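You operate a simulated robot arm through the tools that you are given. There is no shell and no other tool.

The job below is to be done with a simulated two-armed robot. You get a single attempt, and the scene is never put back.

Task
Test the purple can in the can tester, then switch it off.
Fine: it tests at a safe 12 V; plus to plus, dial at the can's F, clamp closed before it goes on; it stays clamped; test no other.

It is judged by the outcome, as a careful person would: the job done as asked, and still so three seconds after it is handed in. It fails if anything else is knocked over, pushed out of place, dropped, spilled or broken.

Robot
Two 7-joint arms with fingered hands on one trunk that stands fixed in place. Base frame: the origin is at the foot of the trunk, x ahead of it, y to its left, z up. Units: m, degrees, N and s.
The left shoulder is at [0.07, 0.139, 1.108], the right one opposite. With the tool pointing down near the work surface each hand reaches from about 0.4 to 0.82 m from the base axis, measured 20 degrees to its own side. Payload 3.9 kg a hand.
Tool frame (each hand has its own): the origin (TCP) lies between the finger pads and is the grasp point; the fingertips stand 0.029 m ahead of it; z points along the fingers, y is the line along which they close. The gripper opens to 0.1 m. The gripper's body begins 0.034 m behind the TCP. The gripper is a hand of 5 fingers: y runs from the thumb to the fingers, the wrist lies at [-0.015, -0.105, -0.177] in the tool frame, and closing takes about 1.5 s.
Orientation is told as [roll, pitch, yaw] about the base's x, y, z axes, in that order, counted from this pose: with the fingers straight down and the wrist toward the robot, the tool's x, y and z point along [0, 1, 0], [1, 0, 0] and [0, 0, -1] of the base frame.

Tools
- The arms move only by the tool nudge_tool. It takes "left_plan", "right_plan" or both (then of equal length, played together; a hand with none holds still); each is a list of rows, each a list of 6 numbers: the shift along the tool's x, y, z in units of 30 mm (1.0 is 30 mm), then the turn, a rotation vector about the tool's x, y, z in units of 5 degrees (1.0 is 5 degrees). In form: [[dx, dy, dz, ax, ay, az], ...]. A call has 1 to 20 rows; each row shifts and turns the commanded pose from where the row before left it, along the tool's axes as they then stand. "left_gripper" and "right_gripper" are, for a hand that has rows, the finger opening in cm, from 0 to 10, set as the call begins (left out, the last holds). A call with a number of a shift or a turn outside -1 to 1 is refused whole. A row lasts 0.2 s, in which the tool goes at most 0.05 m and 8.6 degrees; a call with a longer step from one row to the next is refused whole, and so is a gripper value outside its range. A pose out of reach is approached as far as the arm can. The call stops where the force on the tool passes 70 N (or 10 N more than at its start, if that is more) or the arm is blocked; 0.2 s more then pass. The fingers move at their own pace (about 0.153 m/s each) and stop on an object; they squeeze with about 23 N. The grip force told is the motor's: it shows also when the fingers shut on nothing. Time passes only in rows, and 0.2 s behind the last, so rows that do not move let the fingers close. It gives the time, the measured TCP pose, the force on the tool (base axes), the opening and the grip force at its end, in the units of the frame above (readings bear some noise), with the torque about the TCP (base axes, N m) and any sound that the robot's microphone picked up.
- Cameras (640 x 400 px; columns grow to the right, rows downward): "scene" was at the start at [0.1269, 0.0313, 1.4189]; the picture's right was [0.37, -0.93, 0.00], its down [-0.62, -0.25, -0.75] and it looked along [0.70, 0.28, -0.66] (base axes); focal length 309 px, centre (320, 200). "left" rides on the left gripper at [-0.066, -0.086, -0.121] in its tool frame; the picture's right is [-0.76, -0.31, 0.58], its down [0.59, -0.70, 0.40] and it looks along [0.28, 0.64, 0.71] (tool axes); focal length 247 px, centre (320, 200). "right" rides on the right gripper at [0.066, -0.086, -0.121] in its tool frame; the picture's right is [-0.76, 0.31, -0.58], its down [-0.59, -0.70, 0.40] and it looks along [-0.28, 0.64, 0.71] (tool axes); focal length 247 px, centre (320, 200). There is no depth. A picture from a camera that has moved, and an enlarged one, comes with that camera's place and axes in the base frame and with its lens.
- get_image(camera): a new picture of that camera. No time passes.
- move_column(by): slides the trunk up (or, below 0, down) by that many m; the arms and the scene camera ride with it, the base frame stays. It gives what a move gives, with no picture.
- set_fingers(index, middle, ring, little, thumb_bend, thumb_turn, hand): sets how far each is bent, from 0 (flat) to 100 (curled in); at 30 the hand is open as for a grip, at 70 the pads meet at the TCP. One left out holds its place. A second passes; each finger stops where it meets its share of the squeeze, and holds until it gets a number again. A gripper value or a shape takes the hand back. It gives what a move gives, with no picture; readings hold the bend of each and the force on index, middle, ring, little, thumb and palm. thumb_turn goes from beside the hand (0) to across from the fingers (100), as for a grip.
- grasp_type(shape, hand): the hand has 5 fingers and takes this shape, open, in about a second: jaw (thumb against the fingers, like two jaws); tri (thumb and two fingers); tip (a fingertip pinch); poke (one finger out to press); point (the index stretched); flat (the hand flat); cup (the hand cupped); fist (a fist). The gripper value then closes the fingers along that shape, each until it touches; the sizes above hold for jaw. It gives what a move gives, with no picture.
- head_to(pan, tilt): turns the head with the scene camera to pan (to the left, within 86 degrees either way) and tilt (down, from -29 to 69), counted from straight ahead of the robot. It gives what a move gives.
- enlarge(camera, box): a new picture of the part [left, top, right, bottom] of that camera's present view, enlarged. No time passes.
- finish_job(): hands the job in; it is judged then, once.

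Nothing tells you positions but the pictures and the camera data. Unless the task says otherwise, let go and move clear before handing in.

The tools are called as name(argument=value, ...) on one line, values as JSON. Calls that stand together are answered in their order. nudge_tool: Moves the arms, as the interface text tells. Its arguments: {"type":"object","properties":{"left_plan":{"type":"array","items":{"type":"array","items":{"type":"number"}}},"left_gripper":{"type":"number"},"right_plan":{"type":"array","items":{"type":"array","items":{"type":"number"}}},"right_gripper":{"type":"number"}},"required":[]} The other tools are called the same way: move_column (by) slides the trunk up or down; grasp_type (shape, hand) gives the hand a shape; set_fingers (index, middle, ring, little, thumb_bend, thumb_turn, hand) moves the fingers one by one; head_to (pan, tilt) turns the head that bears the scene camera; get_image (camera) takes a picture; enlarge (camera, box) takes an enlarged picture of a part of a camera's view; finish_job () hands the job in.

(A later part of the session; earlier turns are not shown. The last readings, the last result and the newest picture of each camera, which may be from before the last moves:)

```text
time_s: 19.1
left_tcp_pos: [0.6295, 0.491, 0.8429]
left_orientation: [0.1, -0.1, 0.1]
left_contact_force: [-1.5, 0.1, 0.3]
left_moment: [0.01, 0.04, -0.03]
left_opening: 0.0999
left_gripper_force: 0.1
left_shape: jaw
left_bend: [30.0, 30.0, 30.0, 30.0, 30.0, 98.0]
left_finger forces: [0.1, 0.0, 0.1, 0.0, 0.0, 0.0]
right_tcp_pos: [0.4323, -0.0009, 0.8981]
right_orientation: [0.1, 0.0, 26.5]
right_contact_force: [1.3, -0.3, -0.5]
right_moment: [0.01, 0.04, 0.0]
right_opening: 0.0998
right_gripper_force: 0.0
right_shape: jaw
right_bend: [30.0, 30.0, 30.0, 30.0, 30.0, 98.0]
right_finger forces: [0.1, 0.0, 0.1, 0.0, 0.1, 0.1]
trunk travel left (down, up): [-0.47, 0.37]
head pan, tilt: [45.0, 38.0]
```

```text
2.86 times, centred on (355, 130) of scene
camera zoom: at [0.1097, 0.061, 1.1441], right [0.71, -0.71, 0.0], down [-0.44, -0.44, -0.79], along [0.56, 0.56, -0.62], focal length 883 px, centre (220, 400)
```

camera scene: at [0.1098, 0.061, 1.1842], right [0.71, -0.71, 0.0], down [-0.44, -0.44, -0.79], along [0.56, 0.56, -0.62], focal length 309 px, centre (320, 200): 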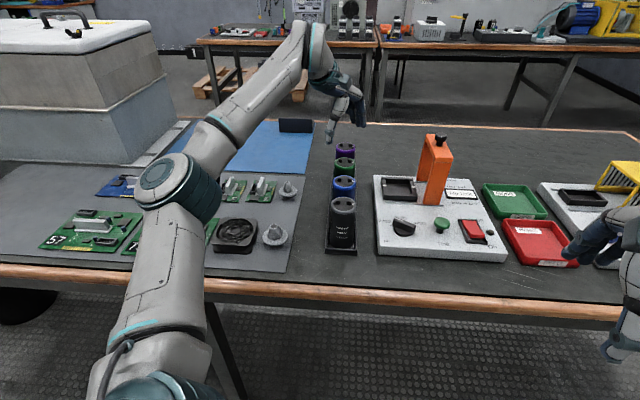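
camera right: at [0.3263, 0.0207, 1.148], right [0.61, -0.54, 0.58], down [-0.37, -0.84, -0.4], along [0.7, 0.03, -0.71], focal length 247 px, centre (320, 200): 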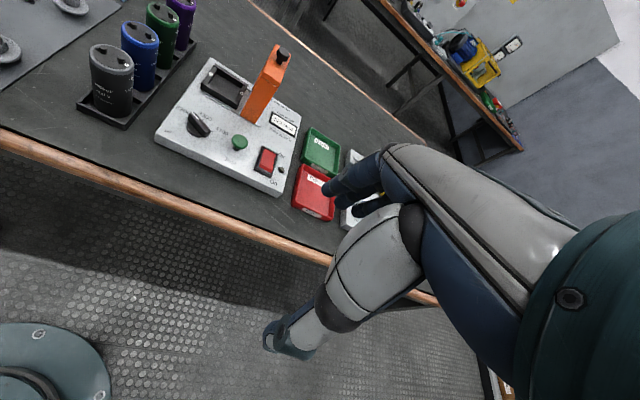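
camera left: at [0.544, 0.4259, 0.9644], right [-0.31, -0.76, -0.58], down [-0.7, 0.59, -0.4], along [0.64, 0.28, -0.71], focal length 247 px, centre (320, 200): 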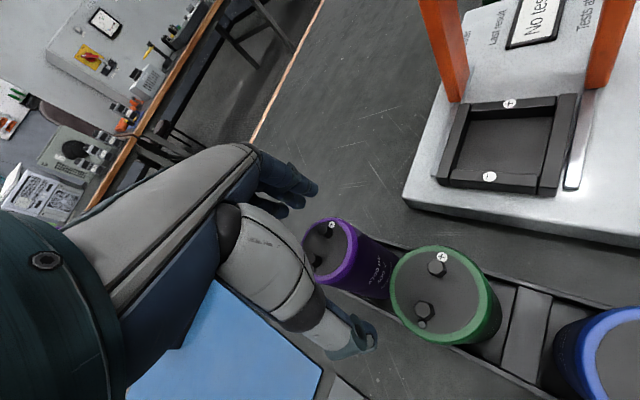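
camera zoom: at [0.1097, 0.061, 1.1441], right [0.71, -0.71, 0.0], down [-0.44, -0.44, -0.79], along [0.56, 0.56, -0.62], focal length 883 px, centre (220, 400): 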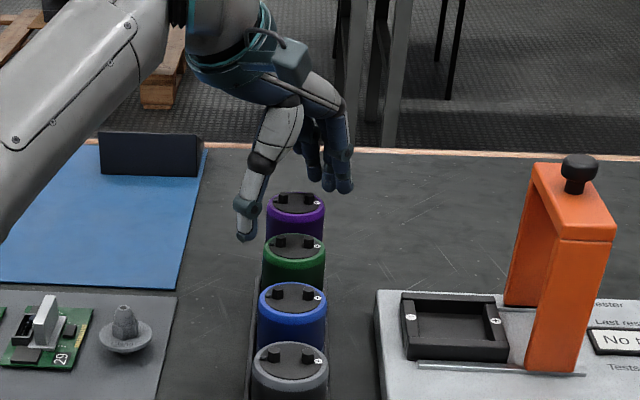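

move_column(by=-0.03)

get_image(camera="left")

enlarge(camera="scene", box=[290, 60, 420, 200])

```text
time_s: 19.9
left_tcp_pos: [0.6297, 0.4911, 0.8128]
left_orientation: [0.1, -0.2, 0.0]
left_contact_force: [0.9, -0.2, 0.2]
left_moment: [0.01, -0.03, 0.04]
left_opening: 0.0999
left_gripper_force: 0.0
left_shape: jaw
left_bend: [30.0, 30.0, 30.0, 30.0, 30.0, 98.0]
left_finger forces: [0.0, 0.1, 0.0, 0.0, 0.0, 0.0]
right_tcp_pos: [0.432, 0.0003, 0.8665]
right_orientation: [0.0, 0.1, 26.5]
right_contact_force: [-0.4, -0.6, -0.2]
right_moment: [0.02, 0.02, 0.01]
right_opening: 0.0994
right_gripper_force: 0.0
right_shape: jaw
right_bend: [30.0, 30.0, 30.0, 30.0, 30.0, 98.0]
right_finger forces: [0.0, 0.0, 0.1, 0.0, 0.0, 0.0]
trunk travel left (down, up): [-0.44, 0.4]
head pan, tilt: [45.0, 38.0]
```

```text
taken
camera left: at [0.544, 0.4259, 0.9344], right [-0.31, -0.76, -0.58], down [-0.7, 0.59, -0.4], along [0.64, 0.28, -0.71], focal length 247 px, centre (320, 200)
```

left: 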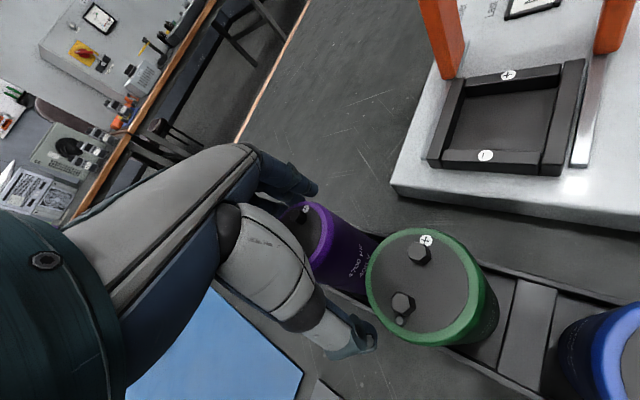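

```text
2.86 times, centred on (355, 130) of scene
camera zoom: at [0.1097, 0.061, 1.1141], right [0.71, -0.71, 0.0], down [-0.44, -0.44, -0.79], along [0.56, 0.56, -0.62], focal length 883 px, centre (220, 400)
```

zoom: 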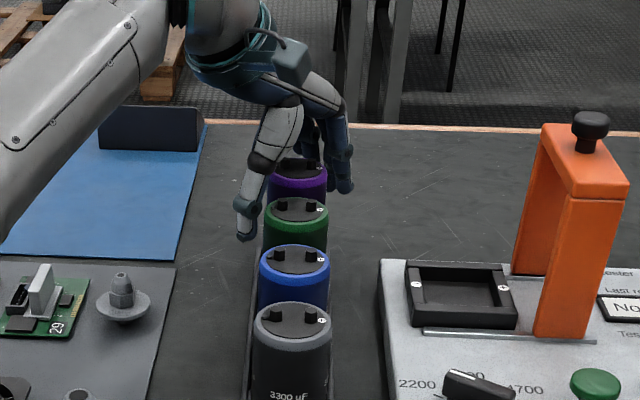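

The can is between the thumb and fingers. Closing.

nudge_tool(left_plan=[[0, 0, 0, 0, 0, 0], [0, 0, 0, 0, 0, 0], [0, 0, 0, 0, 0, 0], [0, 0, 0, 0, 0, 0], [0, 0, 0, 0, 0, 0], [0, 0, 0, 0, 0, 0], [0, 0, 0, 0, 0, 0], [0, 0, 0, 0, 0, 0]], left_gripper=4.0)

get_image(camera="left")

enlarge(camera="scene", box=[290, 60, 420, 200])

```text
time_s: 21.6
left_tcp_pos: [0.6291, 0.4912, 0.8116]
left_orientation: [0.2, -0.1, 0.1]
left_contact_force: [-0.6, -0.9, -0.9]
left_moment: [-0.01, 0.03, -0.02]
left_opening: 0.0414
left_gripper_force: 23.3
left_shape: jaw
left_bend: [43.0, 46.0, 74.0, 54.0, 40.0, 100.0]
left_finger forces: [12.1, 6.6, 0.0, 0.1, 19.7, 0.1]
right_tcp_pos: [0.4309, 0.0003, 0.867]
right_orientation: [0.0, 0.0, 26.4]
right_contact_force: [-0.3, 0.2, 0.1]
right_moment: [-0.02, 0.0, -0.01]
right_opening: 0.0996
right_gripper_force: 0.1
right_shape: jaw
right_bend: [30.0, 30.0, 30.0, 30.0, 30.0, 98.0]
right_finger forces: [0.1, 0.1, 0.1, 0.0, 0.0, 0.0]
trunk travel left (down, up): [-0.44, 0.4]
head pan, tilt: [45.0, 38.0]
```

```text
taken
camera left: at [0.5443, 0.4261, 0.934], right [-0.31, -0.76, -0.58], down [-0.7, 0.59, -0.4], along [0.64, 0.28, -0.71], focal length 247 px, centre (320, 200)
```

left: 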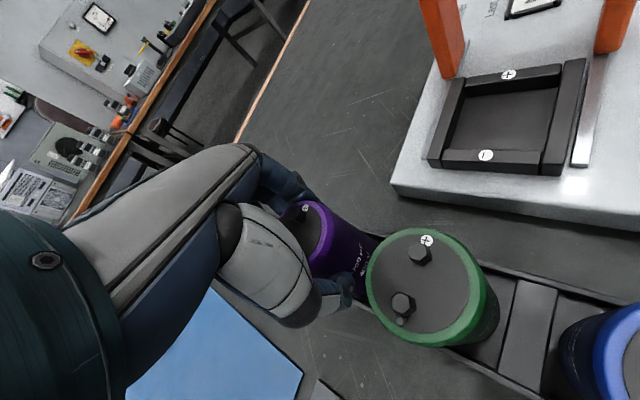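

```text
2.86 times, centred on (355, 130) of scene
camera zoom: at [0.1101, 0.0612, 1.1141], right [0.71, -0.71, 0.0], down [-0.44, -0.44, -0.79], along [0.56, 0.56, -0.62], focal length 883 px, centre (220, 400)
```

zoom: 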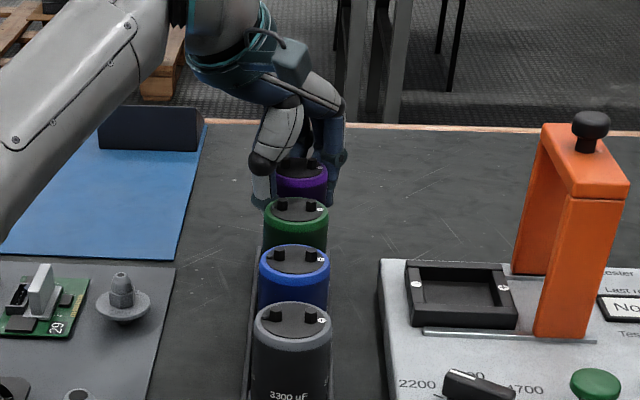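

The purple can is held (index 12 N, middle 7 N, thumb 20 N). Lifting it straight up with the trunk.

move_column(by=0.02)

get_image(camera="left")

move_column(by=0.09)

get_image(camera="left")

get_image(camera="scene")

```text
time_s: 22.3
left_tcp_pos: [0.6299, 0.491, 0.832]
left_orientation: [0.1, 0.0, -0.1]
left_contact_force: [-0.1, -0.4, -3.3]
left_moment: [-0.01, -0.01, -0.04]
left_opening: 0.0411
left_gripper_force: 22.6
left_shape: jaw
left_bend: [43.0, 46.0, 74.0, 54.0, 40.0, 100.0]
left_finger forces: [12.3, 6.9, 0.0, 0.0, 19.5, 0.0]
right_tcp_pos: [0.4332, -0.0003, 0.8879]
right_orientation: [0.0, 0.2, 26.6]
right_contact_force: [-0.6, 0.1, 0.1]
right_moment: [-0.04, 0.03, 0.02]
right_opening: 0.0996
right_gripper_force: 0.1
right_shape: jaw
right_bend: [30.0, 30.0, 30.0, 30.0, 30.0, 98.0]
right_finger forces: [0.0, 0.0, 0.0, 0.1, 0.0, 0.1]
trunk travel left (down, up): [-0.46, 0.38]
head pan, tilt: [45.0, 38.0]
```

```text
taken
camera left: at [0.5449, 0.4264, 0.9535], right [-0.31, -0.76, -0.58], down [-0.7, 0.59, -0.4], along [0.64, 0.28, -0.71], focal length 247 px, centre (320, 200)
```

left: 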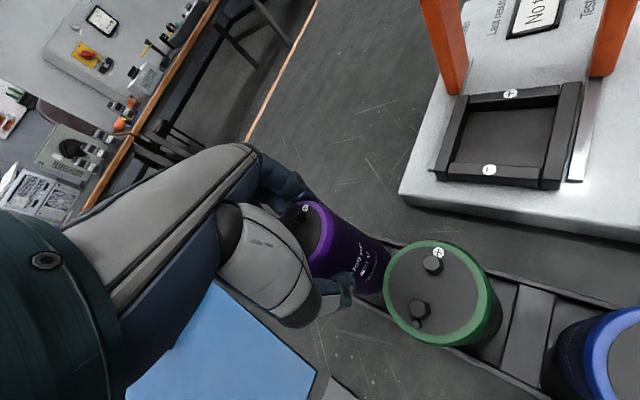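

```text
time_s: 23.6
left_tcp_pos: [0.6298, 0.4913, 0.921]
left_orientation: [0.0, 0.1, -0.1]
left_contact_force: [0.0, -0.1, -3.4]
left_moment: [0.0, 0.03, -0.01]
left_opening: 0.0411
left_gripper_force: 23.1
left_shape: jaw
left_bend: [43.0, 46.0, 74.0, 54.0, 40.0, 100.0]
left_finger forces: [12.3, 6.9, 0.0, 0.0, 19.5, 0.0]
right_tcp_pos: [0.4317, 0.0003, 0.9777]
right_orientation: [0.0, 0.0, 26.5]
right_contact_force: [-0.7, -0.1, 0.4]
right_moment: [0.01, 0.0, -0.03]
right_opening: 0.0998
right_gripper_force: 0.0
right_shape: jaw
right_bend: [30.0, 30.0, 30.0, 30.0, 30.0, 98.0]
right_finger forces: [0.0, 0.0, 0.0, 0.0, 0.0, 0.0]
trunk travel left (down, up): [-0.55, 0.29]
head pan, tilt: [45.0, 38.0]
```

```text
taken
camera left: at [0.5448, 0.4264, 1.0435], right [-0.31, -0.76, -0.58], down [-0.7, 0.59, -0.4], along [0.64, 0.28, -0.71], focal length 247 px, centre (320, 200)
```

left: 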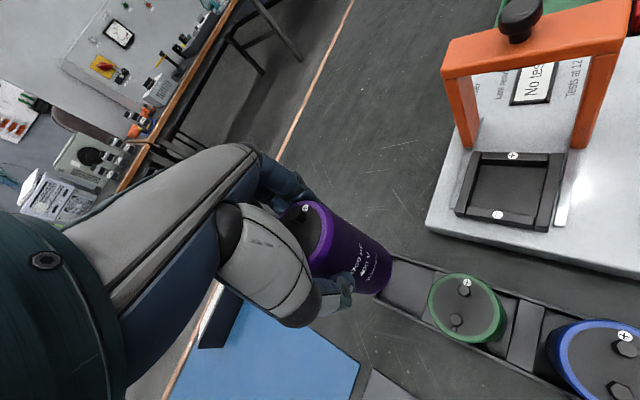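

```text
taken
camera scene: at [0.1107, 0.0615, 1.224], right [0.71, -0.71, 0.0], down [-0.44, -0.44, -0.79], along [0.56, 0.56, -0.62], focal length 309 px, centre (320, 200)
```

scene: 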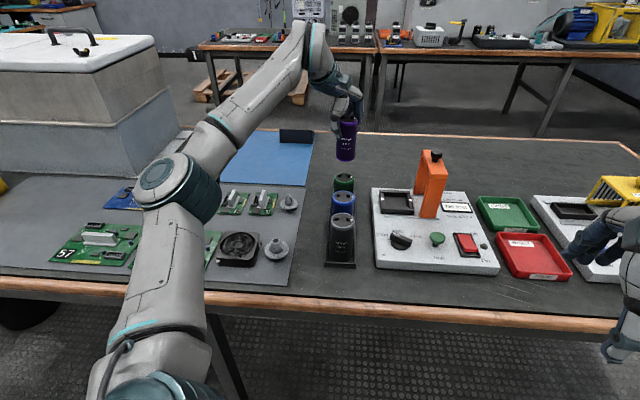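

The can hangs freely and level in the left hand. I'll carry it over the cradle at height.

nudge_tool(left_plan=[[-0.811, 0.133, -0.11, 0, 0, 0], [-0.811, 0.133, -0.11, 0, 0, 0], [-0.811, 0.133, -0.11, 0, 0, 0], [-0.811, 0.133, -0.11, 0, 0, 0], [-0.811, 0.133, -0.11, 0, 0, 0], [-0.811, 0.133, -0.11, 0, 0, 0], [0, 0, 0, 0, 0, 0]])

get_image(camera="left")

get_image(camera="scene")

get_image(camera="right")

```text
time_s: 25.2
left_tcp_pos: [0.6539, 0.3458, 0.9424]
left_orientation: [0.0, -0.2, -0.1]
left_contact_force: [0.0, 0.3, -3.4]
left_moment: [-0.01, 0.02, -0.02]
left_opening: 0.0413
left_gripper_force: 22.8
left_shape: jaw
left_bend: [43.0, 46.0, 74.0, 54.0, 40.0, 100.0]
left_finger forces: [12.2, 6.9, 0.0, 0.1, 19.5, 0.0]
right_tcp_pos: [0.4332, -0.0001, 0.9772]
right_orientation: [0.0, 0.0, 26.5]
right_contact_force: [-0.6, 0.4, 0.4]
right_moment: [-0.01, 0.01, 0.01]
right_opening: 0.0998
right_gripper_force: 0.0
right_shape: jaw
right_bend: [30.0, 30.0, 30.0, 30.0, 30.0, 98.0]
right_finger forces: [0.0, 0.0, 0.0, 0.1, 0.0, 0.0]
trunk travel left (down, up): [-0.55, 0.29]
head pan, tilt: [45.0, 38.0]
```

```text
taken
camera left: at [0.5691, 0.2808, 1.0639], right [-0.31, -0.76, -0.58], down [-0.7, 0.59, -0.4], along [0.64, 0.28, -0.71], focal length 247 px, centre (320, 200)
```

left: 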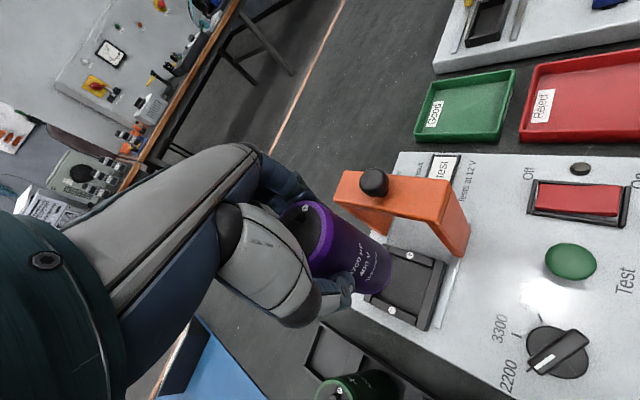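

```text
taken
camera scene: at [0.1103, 0.0618, 1.224], right [0.71, -0.71, 0.0], down [-0.44, -0.44, -0.79], along [0.56, 0.56, -0.62], focal length 309 px, centre (320, 200)
```

scene: 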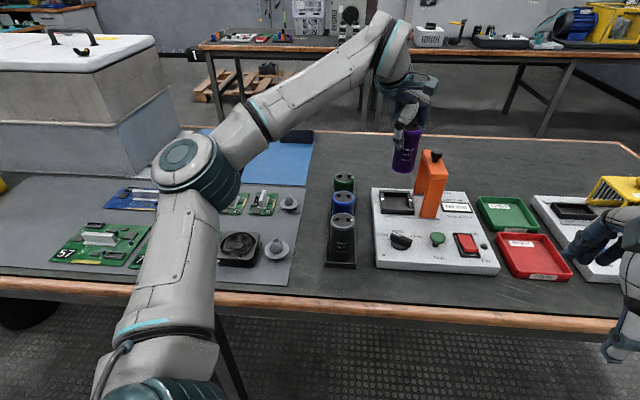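

```text
taken
camera right: at [0.327, 0.0211, 1.0977], right [0.61, -0.54, 0.58], down [-0.37, -0.84, -0.4], along [0.7, 0.03, -0.71], focal length 247 px, centre (320, 200)
```

right: 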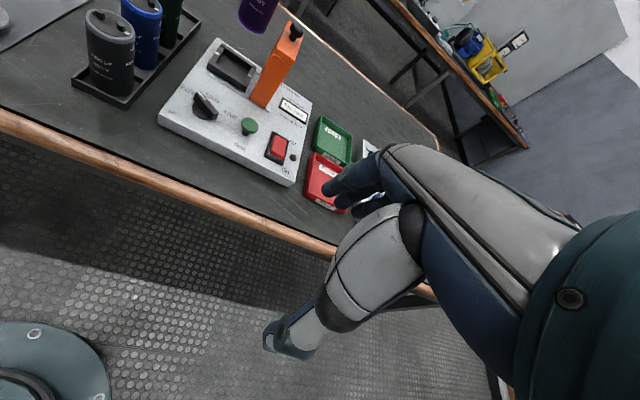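

I'll measure the held can against the cradle in enlarged views.

enlarge(camera="scene", box=[365, 90, 465, 230])

enlarge(camera="left", box=[270, 180, 450, 340])

enlarge(camera="right", box=[170, 0, 330, 120])

```text
2.86 times, centred on (415, 160) of scene
camera zoom: at [0.1103, 0.0618, 1.224], right [0.71, -0.71, 0.0], down [-0.44, -0.44, -0.79], along [0.56, 0.56, -0.62], focal length 883 px, centre (49, 314)
```

zoom: 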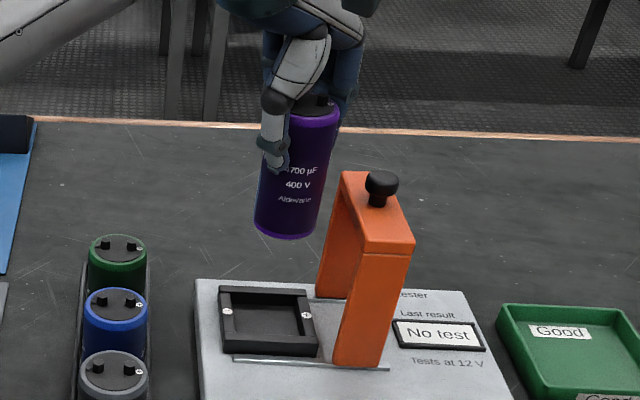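

```text
2.50 times, centred on (360, 260) of left
camera zoom: at [0.5691, 0.2808, 1.0639], right [-0.31, -0.76, -0.58], down [-0.7, 0.59, -0.4], along [0.64, 0.28, -0.71], focal length 617 px, centre (220, 50)
```

zoom: 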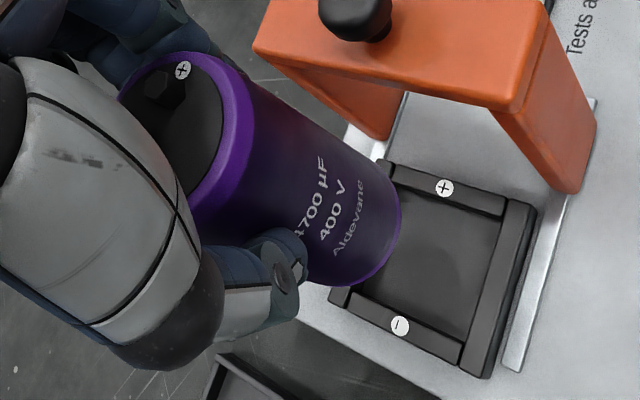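

```text
3.33 times, centred on (250, 60) of right
camera zoom: at [0.327, 0.0211, 1.0977], right [0.61, -0.54, 0.58], down [-0.37, -0.84, -0.4], along [0.7, 0.03, -0.71], focal length 823 px, centre (553, 667)
```

zoom: 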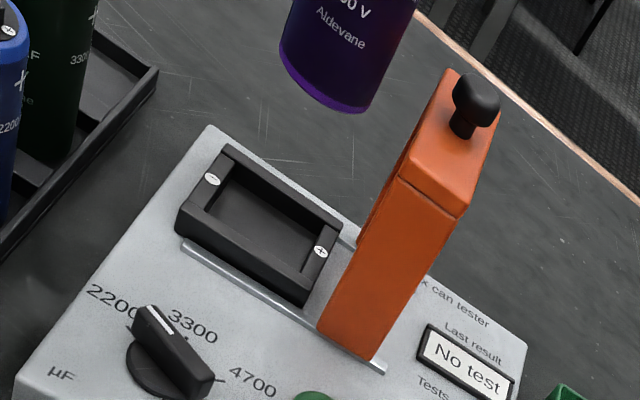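

The can hangs vertical, + toward the gantry, with about 15 mm hand clearance to the gantry. A small y correction, then down to just above the cradle.

nudge_tool(left_plan=[[-0.06, 0, 0, 0, 0, 0], [0, 0, 0, 0, 0, 0]])

move_column(by=-0.08)

enlarge(camera="left", box=[270, 130, 450, 290])

enlarge(camera="scene", box=[370, 90, 470, 210])

enlarge(camera="right", box=[170, 0, 330, 120])

```text
time_s: 25.8
left_tcp_pos: [0.6545, 0.3439, 0.942]
left_orientation: [0.1, 0.0, 0.0]
left_contact_force: [0.0, 0.4, -2.4]
left_moment: [0.03, -0.01, -0.02]
left_opening: 0.0412
left_gripper_force: 22.9
left_shape: jaw
left_bend: [43.0, 46.0, 74.0, 54.0, 40.0, 100.0]
left_finger forces: [12.3, 6.9, 0.0, 0.0, 19.5, 0.0]
right_tcp_pos: [0.4331, -0.0006, 0.978]
right_orientation: [0.1, 0.0, 26.5]
right_contact_force: [0.2, -0.3, 0.3]
right_moment: [0.0, 0.02, 0.02]
right_opening: 0.0999
right_gripper_force: 0.1
right_shape: jaw
right_bend: [30.0, 30.0, 30.0, 30.0, 30.0, 98.0]
right_finger forces: [0.1, 0.0, 0.1, 0.1, 0.0, 0.0]
trunk travel left (down, up): [-0.55, 0.29]
head pan, tilt: [45.0, 38.0]
```

```text
time_s: 26.9
left_tcp_pos: [0.6539, 0.3435, 0.8618]
left_orientation: [0.2, -0.1, 0.0]
left_contact_force: [0.5, 0.2, -2.5]
left_moment: [0.02, -0.02, -0.02]
left_opening: 0.0413
left_gripper_force: 22.5
left_shape: jaw
left_bend: [43.0, 46.0, 74.0, 54.0, 40.0, 100.0]
left_finger forces: [12.2, 6.8, 0.0, 0.1, 19.6, 0.1]
right_tcp_pos: [0.4329, -0.0004, 0.898]
right_orientation: [0.1, 0.0, 26.5]
right_contact_force: [-0.6, -0.1, -1.0]
right_moment: [0.01, 0.0, 0.01]
right_opening: 0.0994
right_gripper_force: 0.1
right_shape: jaw
right_bend: [30.0, 30.0, 30.0, 30.0, 30.0, 98.0]
right_finger forces: [0.0, 0.0, 0.1, 0.0, 0.0, 0.1]
trunk travel left (down, up): [-0.47, 0.37]
head pan, tilt: [45.0, 38.0]
```

```text
2.50 times, centred on (360, 210) of left
camera zoom: at [0.5688, 0.2785, 0.9841], right [-0.31, -0.76, -0.58], down [-0.7, 0.59, -0.4], along [0.64, 0.28, -0.71], focal length 617 px, centre (220, 175)
```

zoom: 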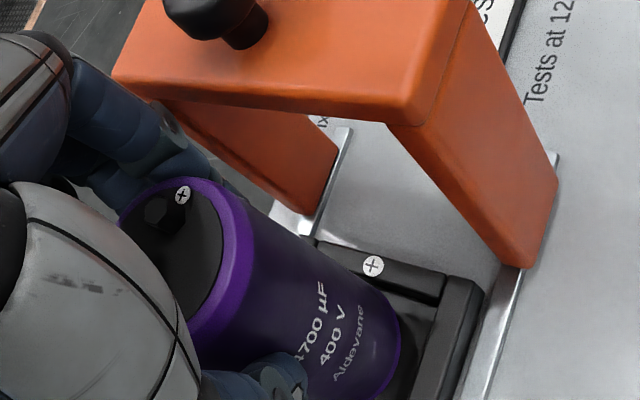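

```text
3.33 times, centred on (420, 150) of scene
camera zoom: at [0.1101, 0.0612, 1.1441], right [0.71, -0.71, 0.0], down [-0.44, -0.44, -0.79], along [0.56, 0.56, -0.62], focal length 1030 px, centre (-13, 367)
```

zoom: 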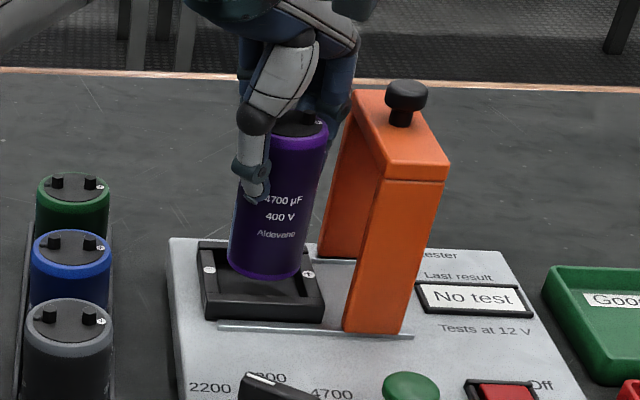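

```text
3.33 times, centred on (250, 60) of right
camera zoom: at [0.3268, 0.0206, 1.0178], right [0.61, -0.54, 0.58], down [-0.37, -0.84, -0.4], along [0.7, 0.03, -0.71], focal length 823 px, centre (553, 667)
```

zoom: 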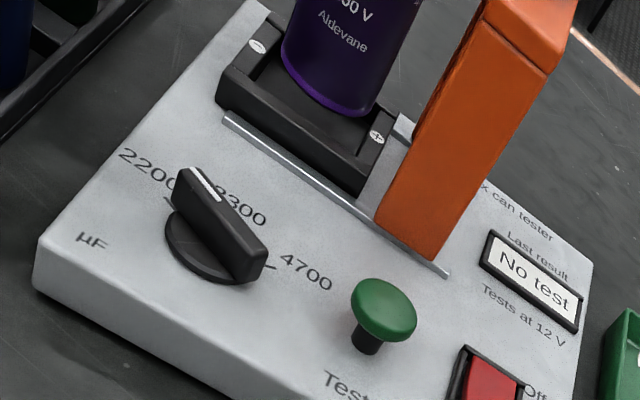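

The can is about 8 mm over the cradle and centred within 1–2 mm by my estimates. Lowering in small steps and watching the force.

move_column(by=-0.012)

enlarge(camera="scene", box=[370, 90, 470, 210])

enlarge(camera="right", box=[200, 0, 300, 70])

```text
time_s: 27.5
left_tcp_pos: [0.6546, 0.3437, 0.8493]
left_orientation: [0.1, -0.2, 0.0]
left_contact_force: [0.6, -0.8, -3.0]
left_moment: [0.05, -0.01, 0.0]
left_opening: 0.0413
left_gripper_force: 23.3
left_shape: jaw
left_bend: [43.0, 46.0, 74.0, 54.0, 40.0, 100.0]
left_finger forces: [12.1, 6.8, 0.0, 0.0, 19.6, 0.0]
right_tcp_pos: [0.4316, 0.0004, 0.8865]
right_orientation: [0.1, -0.1, 26.5]
right_contact_force: [0.5, -0.3, 0.2]
right_moment: [0.0, 0.0, -0.03]
right_opening: 0.1
right_gripper_force: 0.0
right_shape: jaw
right_bend: [30.0, 30.0, 30.0, 30.0, 30.0, 98.0]
right_finger forces: [0.0, 0.1, 0.0, 0.0, 0.0, 0.1]
trunk travel left (down, up): [-0.458, 0.382]
head pan, tilt: [45.0, 38.0]
```

```text
3.33 times, centred on (420, 150) of scene
camera zoom: at [0.1101, 0.0612, 1.1321], right [0.71, -0.71, 0.0], down [-0.44, -0.44, -0.79], along [0.56, 0.56, -0.62], focal length 1030 px, centre (-13, 367)
```

zoom: 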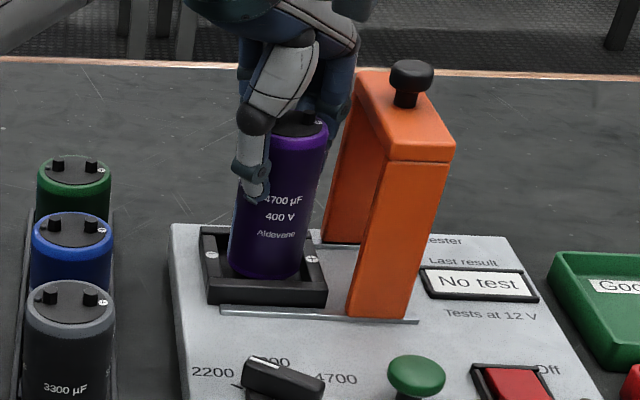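

```text
5.71 times, centred on (250, 35) of right
camera zoom: at [0.3268, 0.0206, 1.0058], right [0.61, -0.54, 0.58], down [-0.37, -0.84, -0.4], along [0.7, 0.03, -0.71], focal length 1411 px, centre (720, 1143)
```

zoom: 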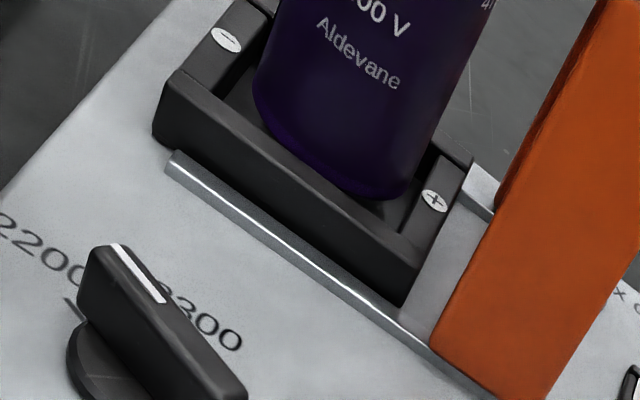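

move_column(by=-0.006)

enlarge(camera="scene", box=[390, 130, 450, 200])

enlarge(camera="right", box=[200, 0, 300, 70])

enlarge(camera="left", box=[270, 130, 450, 290])

```text
time_s: 28.1
left_tcp_pos: [0.6541, 0.3429, 0.8439]
left_orientation: [0.1, -0.2, 0.1]
left_contact_force: [-0.1, -0.2, -2.4]
left_moment: [0.0, 0.01, -0.01]
left_opening: 0.0412
left_gripper_force: 23.0
left_shape: jaw
left_bend: [43.0, 46.0, 74.0, 54.0, 40.0, 100.0]
left_finger forces: [12.3, 6.9, 0.0, 0.1, 19.4, 0.0]
right_tcp_pos: [0.4319, 0.0, 0.8795]
right_orientation: [0.0, 0.0, 26.5]
right_contact_force: [-0.4, -0.3, 0.5]
right_moment: [0.02, 0.01, 0.0]
right_opening: 0.1
right_gripper_force: 0.0
right_shape: jaw
right_bend: [30.0, 30.0, 30.0, 30.0, 30.0, 98.0]
right_finger forces: [0.0, 0.0, 0.1, 0.1, 0.1, 0.0]
trunk travel left (down, up): [-0.452, 0.388]
head pan, tilt: [45.0, 38.0]
```

```text
5.71 times, centred on (420, 165) of scene
camera zoom: at [0.1102, 0.0613, 1.126], right [0.71, -0.71, 0.0], down [-0.44, -0.44, -0.79], along [0.56, 0.56, -0.62], focal length 1766 px, centre (-251, 400)
```

zoom: 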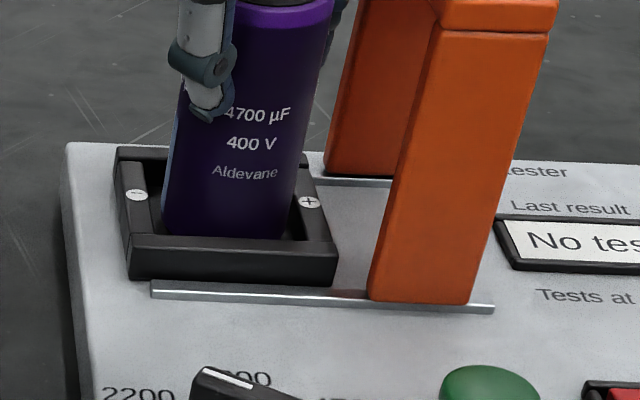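

```text
5.71 times, centred on (250, 35) of right
camera zoom: at [0.3269, 0.0206, 0.9997], right [0.61, -0.54, 0.58], down [-0.37, -0.84, -0.4], along [0.7, 0.03, -0.71], focal length 1411 px, centre (720, 1143)
```

zoom: 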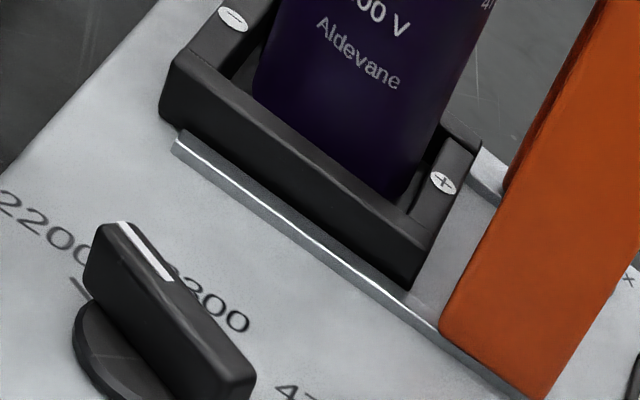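

```text
2.50 times, centred on (360, 210) of left
camera zoom: at [0.5689, 0.2786, 0.966], right [-0.31, -0.76, -0.58], down [-0.7, 0.59, -0.4], along [0.64, 0.28, -0.71], focal length 617 px, centre (220, 175)
```

zoom: 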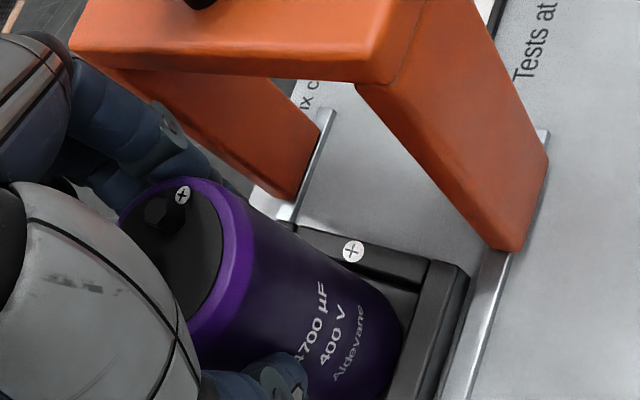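

The can's lower end is now inside the frame with no side force. Continuing until it seats.

move_column(by=-0.005)

move_column(by=-0.003)

enlarge(camera="scene", box=[390, 130, 450, 200])

```text
time_s: 28.6
left_tcp_pos: [0.6537, 0.3435, 0.8391]
left_orientation: [0.1, -0.2, 0.0]
left_contact_force: [0.9, 0.0, 5.4]
left_moment: [0.01, -0.03, 0.02]
left_opening: 0.0413
left_gripper_force: 23.5
left_shape: jaw
left_bend: [43.0, 46.0, 74.0, 54.0, 40.0, 100.0]
left_finger forces: [12.8, 7.6, 0.0, 0.1, 20.2, 0.0]
right_tcp_pos: [0.4321, 0.0003, 0.8756]
right_orientation: [-0.1, 0.0, 26.5]
right_contact_force: [0.9, 1.2, -0.4]
right_moment: [0.02, -0.02, -0.03]
right_opening: 0.0996
right_gripper_force: 0.0
right_shape: jaw
right_bend: [30.0, 30.0, 30.0, 30.0, 30.0, 98.0]
right_finger forces: [0.0, 0.1, 0.0, 0.0, 0.0, 0.1]
trunk travel left (down, up): [-0.447, 0.393]
head pan, tilt: [45.0, 38.0]
```

```text
time_s: 29.1
left_tcp_pos: [0.6534, 0.3429, 0.8401]
left_orientation: [0.2, -0.5, 0.0]
left_contact_force: [2.4, 1.2, 16.5]
left_moment: [0.06, -0.19, -0.02]
left_opening: 0.0423
left_gripper_force: 22.5
left_shape: jaw
left_bend: [42.0, 45.0, 74.0, 54.0, 38.0, 100.0]
left_finger forces: [13.8, 9.1, 0.1, 0.1, 21.5, 0.1]
right_tcp_pos: [0.4305, -0.0002, 0.8734]
right_orientation: [0.0, -0.1, 26.4]
right_contact_force: [0.3, 0.6, 0.2]
right_moment: [0.01, 0.01, 0.0]
right_opening: 0.0999
right_gripper_force: 0.0
right_shape: jaw
right_bend: [30.0, 30.0, 30.0, 30.0, 30.0, 98.0]
right_finger forces: [0.0, 0.0, 0.0, 0.1, 0.0, 0.1]
trunk travel left (down, up): [-0.444, 0.396]
head pan, tilt: [45.0, 38.0]
```

```text
5.71 times, centred on (420, 165) of scene
camera zoom: at [0.1081, 0.0602, 1.1186], right [0.71, -0.71, 0.0], down [-0.43, -0.43, -0.79], along [0.56, 0.56, -0.61], focal length 1766 px, centre (-251, 400)
```

zoom: 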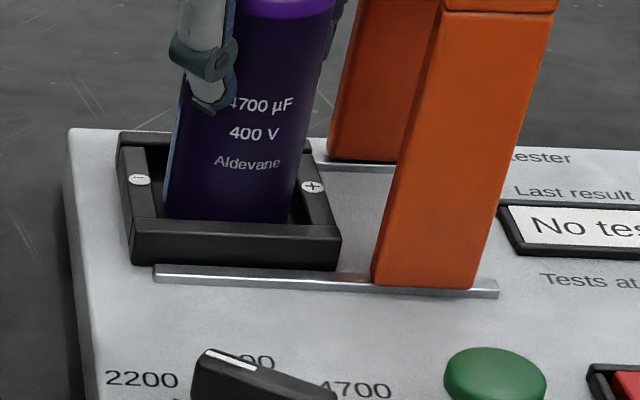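

The can is seated (16 N upward). I'll ease the pressure, then open the fingers moderately.

move_column(by=0.003)

nudge_tool(left_plan=[[0, 0, 0, 0, 0, 0], [0, 0, 0, 0, 0, 0], [0, 0, 0, 0, 0, 0], [0, 0, 0, 0, 0, 0], [0, 0, 0, 0, 0, 0]], left_gripper=7.5)

enlarge(camera="scene", box=[370, 70, 470, 190])

enlarge(camera="left", box=[240, 130, 420, 290])

```text
time_s: 29.7
left_tcp_pos: [0.6529, 0.3428, 0.8401]
left_orientation: [0.2, -0.2, 0.0]
left_contact_force: [1.1, 1.0, 12.4]
left_moment: [0.04, -0.15, 0.01]
left_opening: 0.0424
left_gripper_force: 22.6
left_shape: jaw
left_bend: [42.0, 45.0, 74.0, 54.0, 38.0, 100.0]
left_finger forces: [13.4, 8.4, 0.0, 0.0, 21.5, 0.1]
right_tcp_pos: [0.4315, -0.0006, 0.8759]
right_orientation: [0.0, -0.1, 26.5]
right_contact_force: [0.2, -0.3, -0.8]
right_moment: [0.03, 0.01, 0.01]
right_opening: 0.0999
right_gripper_force: 0.0
right_shape: jaw
right_bend: [30.0, 30.0, 30.0, 30.0, 30.0, 98.0]
right_finger forces: [0.1, 0.0, 0.0, 0.1, 0.1, 0.0]
trunk travel left (down, up): [-0.447, 0.393]
head pan, tilt: [45.0, 38.0]
```

```text
time_s: 30.9
left_tcp_pos: [0.6538, 0.3433, 0.8404]
left_orientation: [0.1, -0.1, 0.0]
left_contact_force: [0.3, 0.2, -0.9]
left_moment: [-0.03, 0.01, -0.02]
left_opening: 0.075
left_gripper_force: 0.0
left_shape: jaw
left_bend: [40.0, 34.0, 25.0, 39.0, 31.0, 99.0]
left_finger forces: [0.0, 0.1, 0.0, 0.0, 0.1, 0.0]
right_tcp_pos: [0.433, 0.0002, 0.8742]
right_orientation: [0.0, 0.1, 26.6]
right_contact_force: [0.0, -1.0, 0.3]
right_moment: [0.0, 0.02, 0.02]
right_opening: 0.0998
right_gripper_force: 0.1
right_shape: jaw
right_bend: [30.0, 30.0, 30.0, 30.0, 30.0, 98.0]
right_finger forces: [0.1, 0.0, 0.0, 0.0, 0.1, 0.0]
trunk travel left (down, up): [-0.447, 0.393]
head pan, tilt: [45.0, 38.0]
```

```text
3.33 times, centred on (420, 130) of scene
camera zoom: at [0.1101, 0.0612, 1.1211], right [0.71, -0.71, 0.0], down [-0.44, -0.44, -0.79], along [0.56, 0.56, -0.62], focal length 1030 px, centre (-13, 433)
```

zoom: 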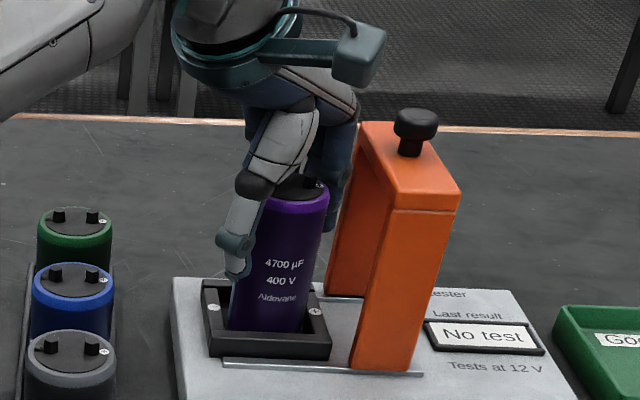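

```text
2.50 times, centred on (330, 210) of left
camera zoom: at [0.5688, 0.2785, 0.961], right [-0.31, -0.76, -0.58], down [-0.7, 0.59, -0.4], along [0.64, 0.28, -0.71], focal length 617 px, centre (295, 175)
```

zoom: 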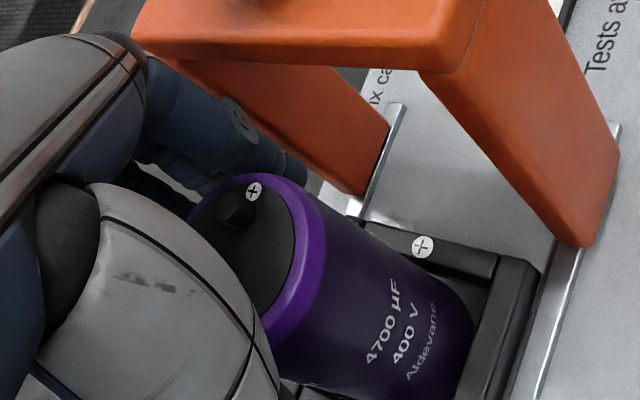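

nudge_tool(left_plan=[[0, 0, 0, 0, 0, 0], [0, 0, 0, 0, 0, 0], [0, 0, 0, 0, 0, 0]], left_gripper=8.0)

enlarge(camera="left", box=[240, 130, 420, 290])

```text
time_s: 31.7
left_tcp_pos: [0.653, 0.3439, 0.8387]
left_orientation: [0.0, -0.1, 0.0]
left_contact_force: [-0.1, 0.4, -0.4]
left_moment: [0.01, 0.0, -0.02]
left_opening: 0.0795
left_gripper_force: 0.0
left_shape: jaw
left_bend: [38.0, 33.0, 25.0, 37.0, 30.0, 99.0]
left_finger forces: [0.1, 0.1, 0.0, 0.0, 0.0, 0.1]
right_tcp_pos: [0.432, -0.001, 0.8756]
right_orientation: [0.1, 0.0, 26.5]
right_contact_force: [-0.1, 0.0, -0.2]
right_moment: [-0.01, 0.0, -0.03]
right_opening: 0.0997
right_gripper_force: 0.0
right_shape: jaw
right_bend: [30.0, 30.0, 30.0, 30.0, 30.0, 98.0]
right_finger forces: [0.0, 0.1, 0.0, 0.0, 0.1, 0.0]
trunk travel left (down, up): [-0.447, 0.393]
head pan, tilt: [45.0, 38.0]
```

```text
2.50 times, centred on (330, 210) of left
camera zoom: at [0.5687, 0.2784, 0.9612], right [-0.31, -0.76, -0.58], down [-0.7, 0.59, -0.4], along [0.64, 0.28, -0.71], focal length 617 px, centre (295, 175)
```

zoom: 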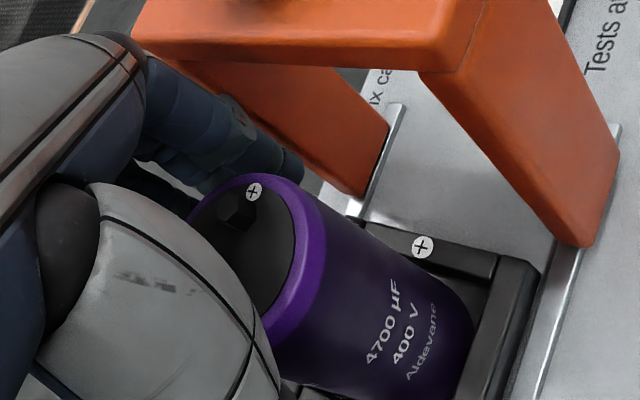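

Fingers are free with no force. Rising straight up with the trunk.

move_column(by=0.12)

get_image(camera="left")

enlarge(camera="scene", box=[360, 110, 480, 260])

get_image(camera="right")

```text
time_s: 33.2
left_tcp_pos: [0.6545, 0.3429, 0.9586]
left_orientation: [0.1, -0.1, -0.1]
left_contact_force: [-1.0, 0.6, 0.8]
left_moment: [-0.03, -0.01, -0.03]
left_opening: 0.0795
left_gripper_force: 0.0
left_shape: jaw
left_bend: [38.0, 33.0, 25.0, 37.0, 30.0, 99.0]
left_finger forces: [0.1, 0.0, 0.0, 0.0, 0.1, 0.0]
right_tcp_pos: [0.4321, 0.0002, 0.995]
right_orientation: [0.1, 0.0, 26.6]
right_contact_force: [0.8, 0.4, -0.5]
right_moment: [0.01, -0.01, 0.01]
right_opening: 0.1001
right_gripper_force: 0.1
right_shape: jaw
right_bend: [30.0, 30.0, 30.0, 30.0, 30.0, 98.0]
right_finger forces: [0.1, 0.1, 0.0, 0.1, 0.0, 0.0]
trunk travel left (down, up): [-0.567, 0.273]
head pan, tilt: [45.0, 38.0]
```

```text
taken
camera left: at [0.5689, 0.2785, 1.0809], right [-0.31, -0.76, -0.58], down [-0.7, 0.59, -0.4], along [0.64, 0.28, -0.71], focal length 247 px, centre (320, 200)
```

left: 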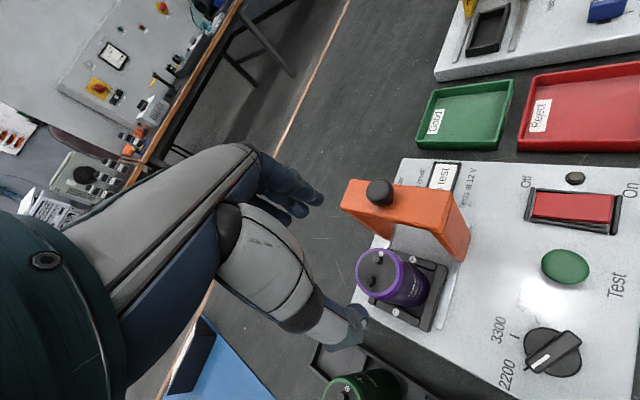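

```text
2.67 times, centred on (420, 185) of scene
camera zoom: at [0.1103, 0.0612, 1.241], right [0.71, -0.71, 0.0], down [-0.44, -0.44, -0.79], along [0.56, 0.56, -0.62], focal length 824 px, centre (53, 240)
```

zoom: 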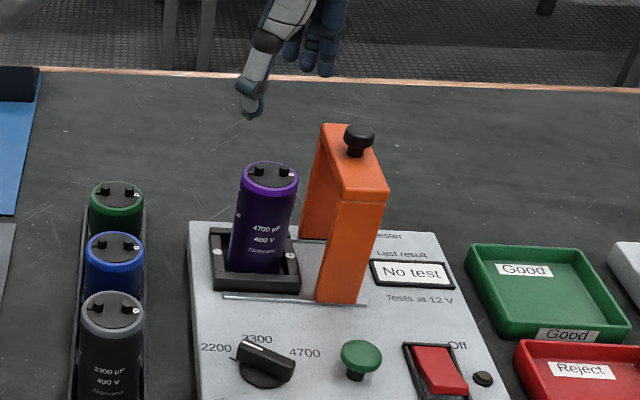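

```text
taken
camera right: at [0.327, 0.0205, 1.1147], right [0.61, -0.54, 0.58], down [-0.37, -0.84, -0.4], along [0.7, 0.03, -0.71], focal length 247 px, centre (320, 200)
```

right: 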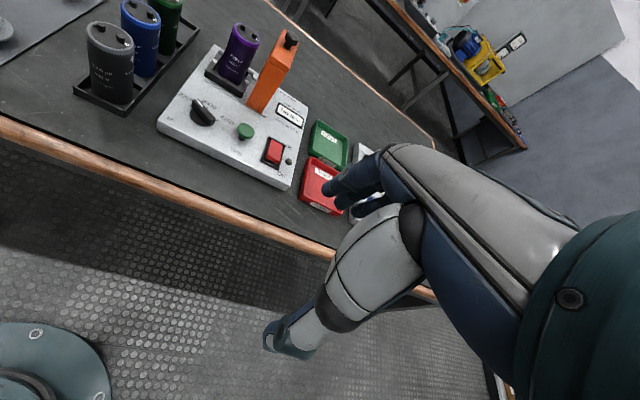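

The purple can stands in the cradle with + facing +. Now I need an accurate fix on the clamp gantry before sliding it over the can.

enlarge(camera="left", box=[330, 165, 480, 345])

enlarge(camera="scene", box=[425, 145, 525, 215])

enlarge(camera="right", box=[190, 20, 310, 120])

```text
2.22 times, centred on (405, 255) of left
camera zoom: at [0.5689, 0.2785, 1.0809], right [-0.31, -0.76, -0.58], down [-0.7, 0.59, -0.4], along [0.64, 0.28, -0.71], focal length 549 px, centre (131, 78)
```

zoom: 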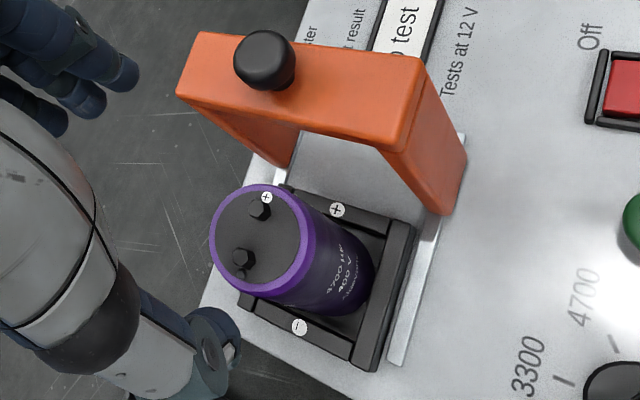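

```text
5.71 times, centred on (475, 180) of scene
camera zoom: at [0.1103, 0.0612, 1.241], right [0.71, -0.71, 0.0], down [-0.44, -0.44, -0.79], along [0.56, 0.56, -0.62], focal length 1766 px, centre (-566, 314)
```

zoom: 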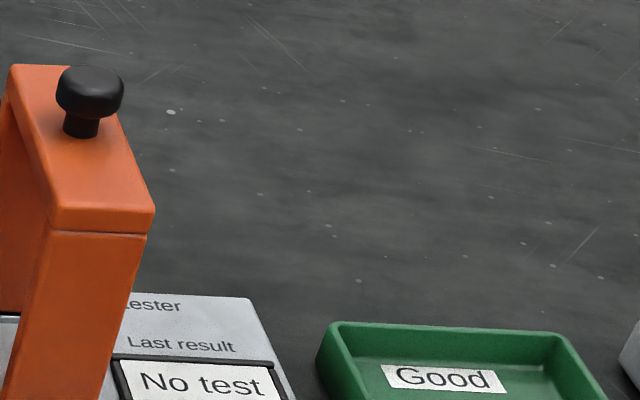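

```text
4.00 times, centred on (250, 70) of right
camera zoom: at [0.327, 0.0205, 1.1147], right [0.61, -0.54, 0.58], down [-0.37, -0.84, -0.4], along [0.7, 0.03, -0.71], focal length 988 px, centre (600, 720)
```

zoom: 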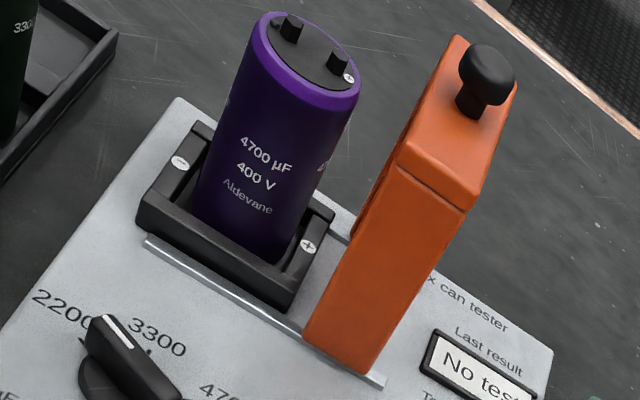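

Knob head centre ≈ (0.698, 0.296, 0.895), beam top ≈ 0.877, beam ≈ 36 mm wide and 104 mm long. It needs to slide about 65 mm toward (-0.64, +0.77). I'll turn the left hand to yaw −50 above it so the fingers can straddle the beam.

nudge_tool(left_plan=[[0, 0, -0.4, 0, 0, 0], [0, 0, -0.4, 0, 0, 0], [0, 0, 0, 0, 0, 1], [0, 0, 0, 0, 0, 1], [0, 0, 0, 0, 0, 1], [0, 0, 0, 0, 0, 1], [0, 0, 0, 0, 0, 1], [0, 0, 0, 0, 0, 1], [0, 0, 0, 0, 0, 1], [0, 0, 0, 0, 0, 1], [0, 0, 0, 0, 0, 1], [0, 0, 0, 0, 0, 1], [0, 0, 0, 0, 0, 0]])

get_image(camera="scene")

get_image(camera="left")

```text
time_s: 36.0
left_tcp_pos: [0.6537, 0.3441, 0.9817]
left_orientation: [0.0, 0.1, -50.0]
left_contact_force: [0.3, -0.3, -0.1]
left_moment: [0.01, 0.02, 0.0]
left_opening: 0.0798
left_gripper_force: 0.0
left_shape: jaw
left_bend: [38.0, 33.0, 25.0, 37.0, 30.0, 99.0]
left_finger forces: [0.1, 0.0, 0.1, 0.1, 0.0, 0.0]
right_tcp_pos: [0.4322, -0.0008, 0.9945]
right_orientation: [-0.1, 0.1, 26.5]
right_contact_force: [0.7, -0.7, -0.1]
right_moment: [0.0, -0.01, -0.01]
right_opening: 0.0997
right_gripper_force: 0.1
right_shape: jaw
right_bend: [30.0, 30.0, 30.0, 30.0, 30.0, 98.0]
right_finger forces: [0.0, 0.1, 0.1, 0.0, 0.0, 0.1]
trunk travel left (down, up): [-0.567, 0.273]
head pan, tilt: [45.0, 38.0]
```

```text
taken
camera scene: at [0.1098, 0.0614, 1.2411], right [0.71, -0.71, 0.0], down [-0.44, -0.44, -0.79], along [0.56, 0.56, -0.62], focal length 309 px, centre (320, 200)
```

scene: 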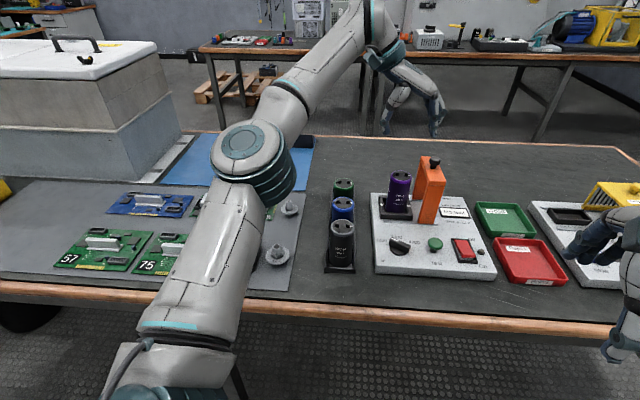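

```text
taken
camera left: at [0.5489, 0.3676, 1.1049], right [-0.78, -0.25, -0.58], down [0.0, 0.92, -0.4], along [0.63, -0.31, -0.71], focal length 247 px, centre (320, 200)
```

left: 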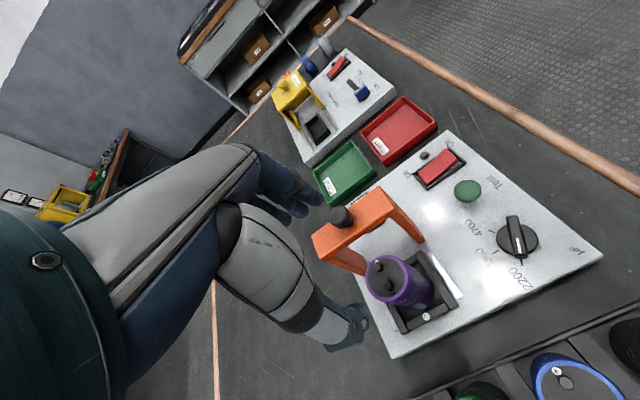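

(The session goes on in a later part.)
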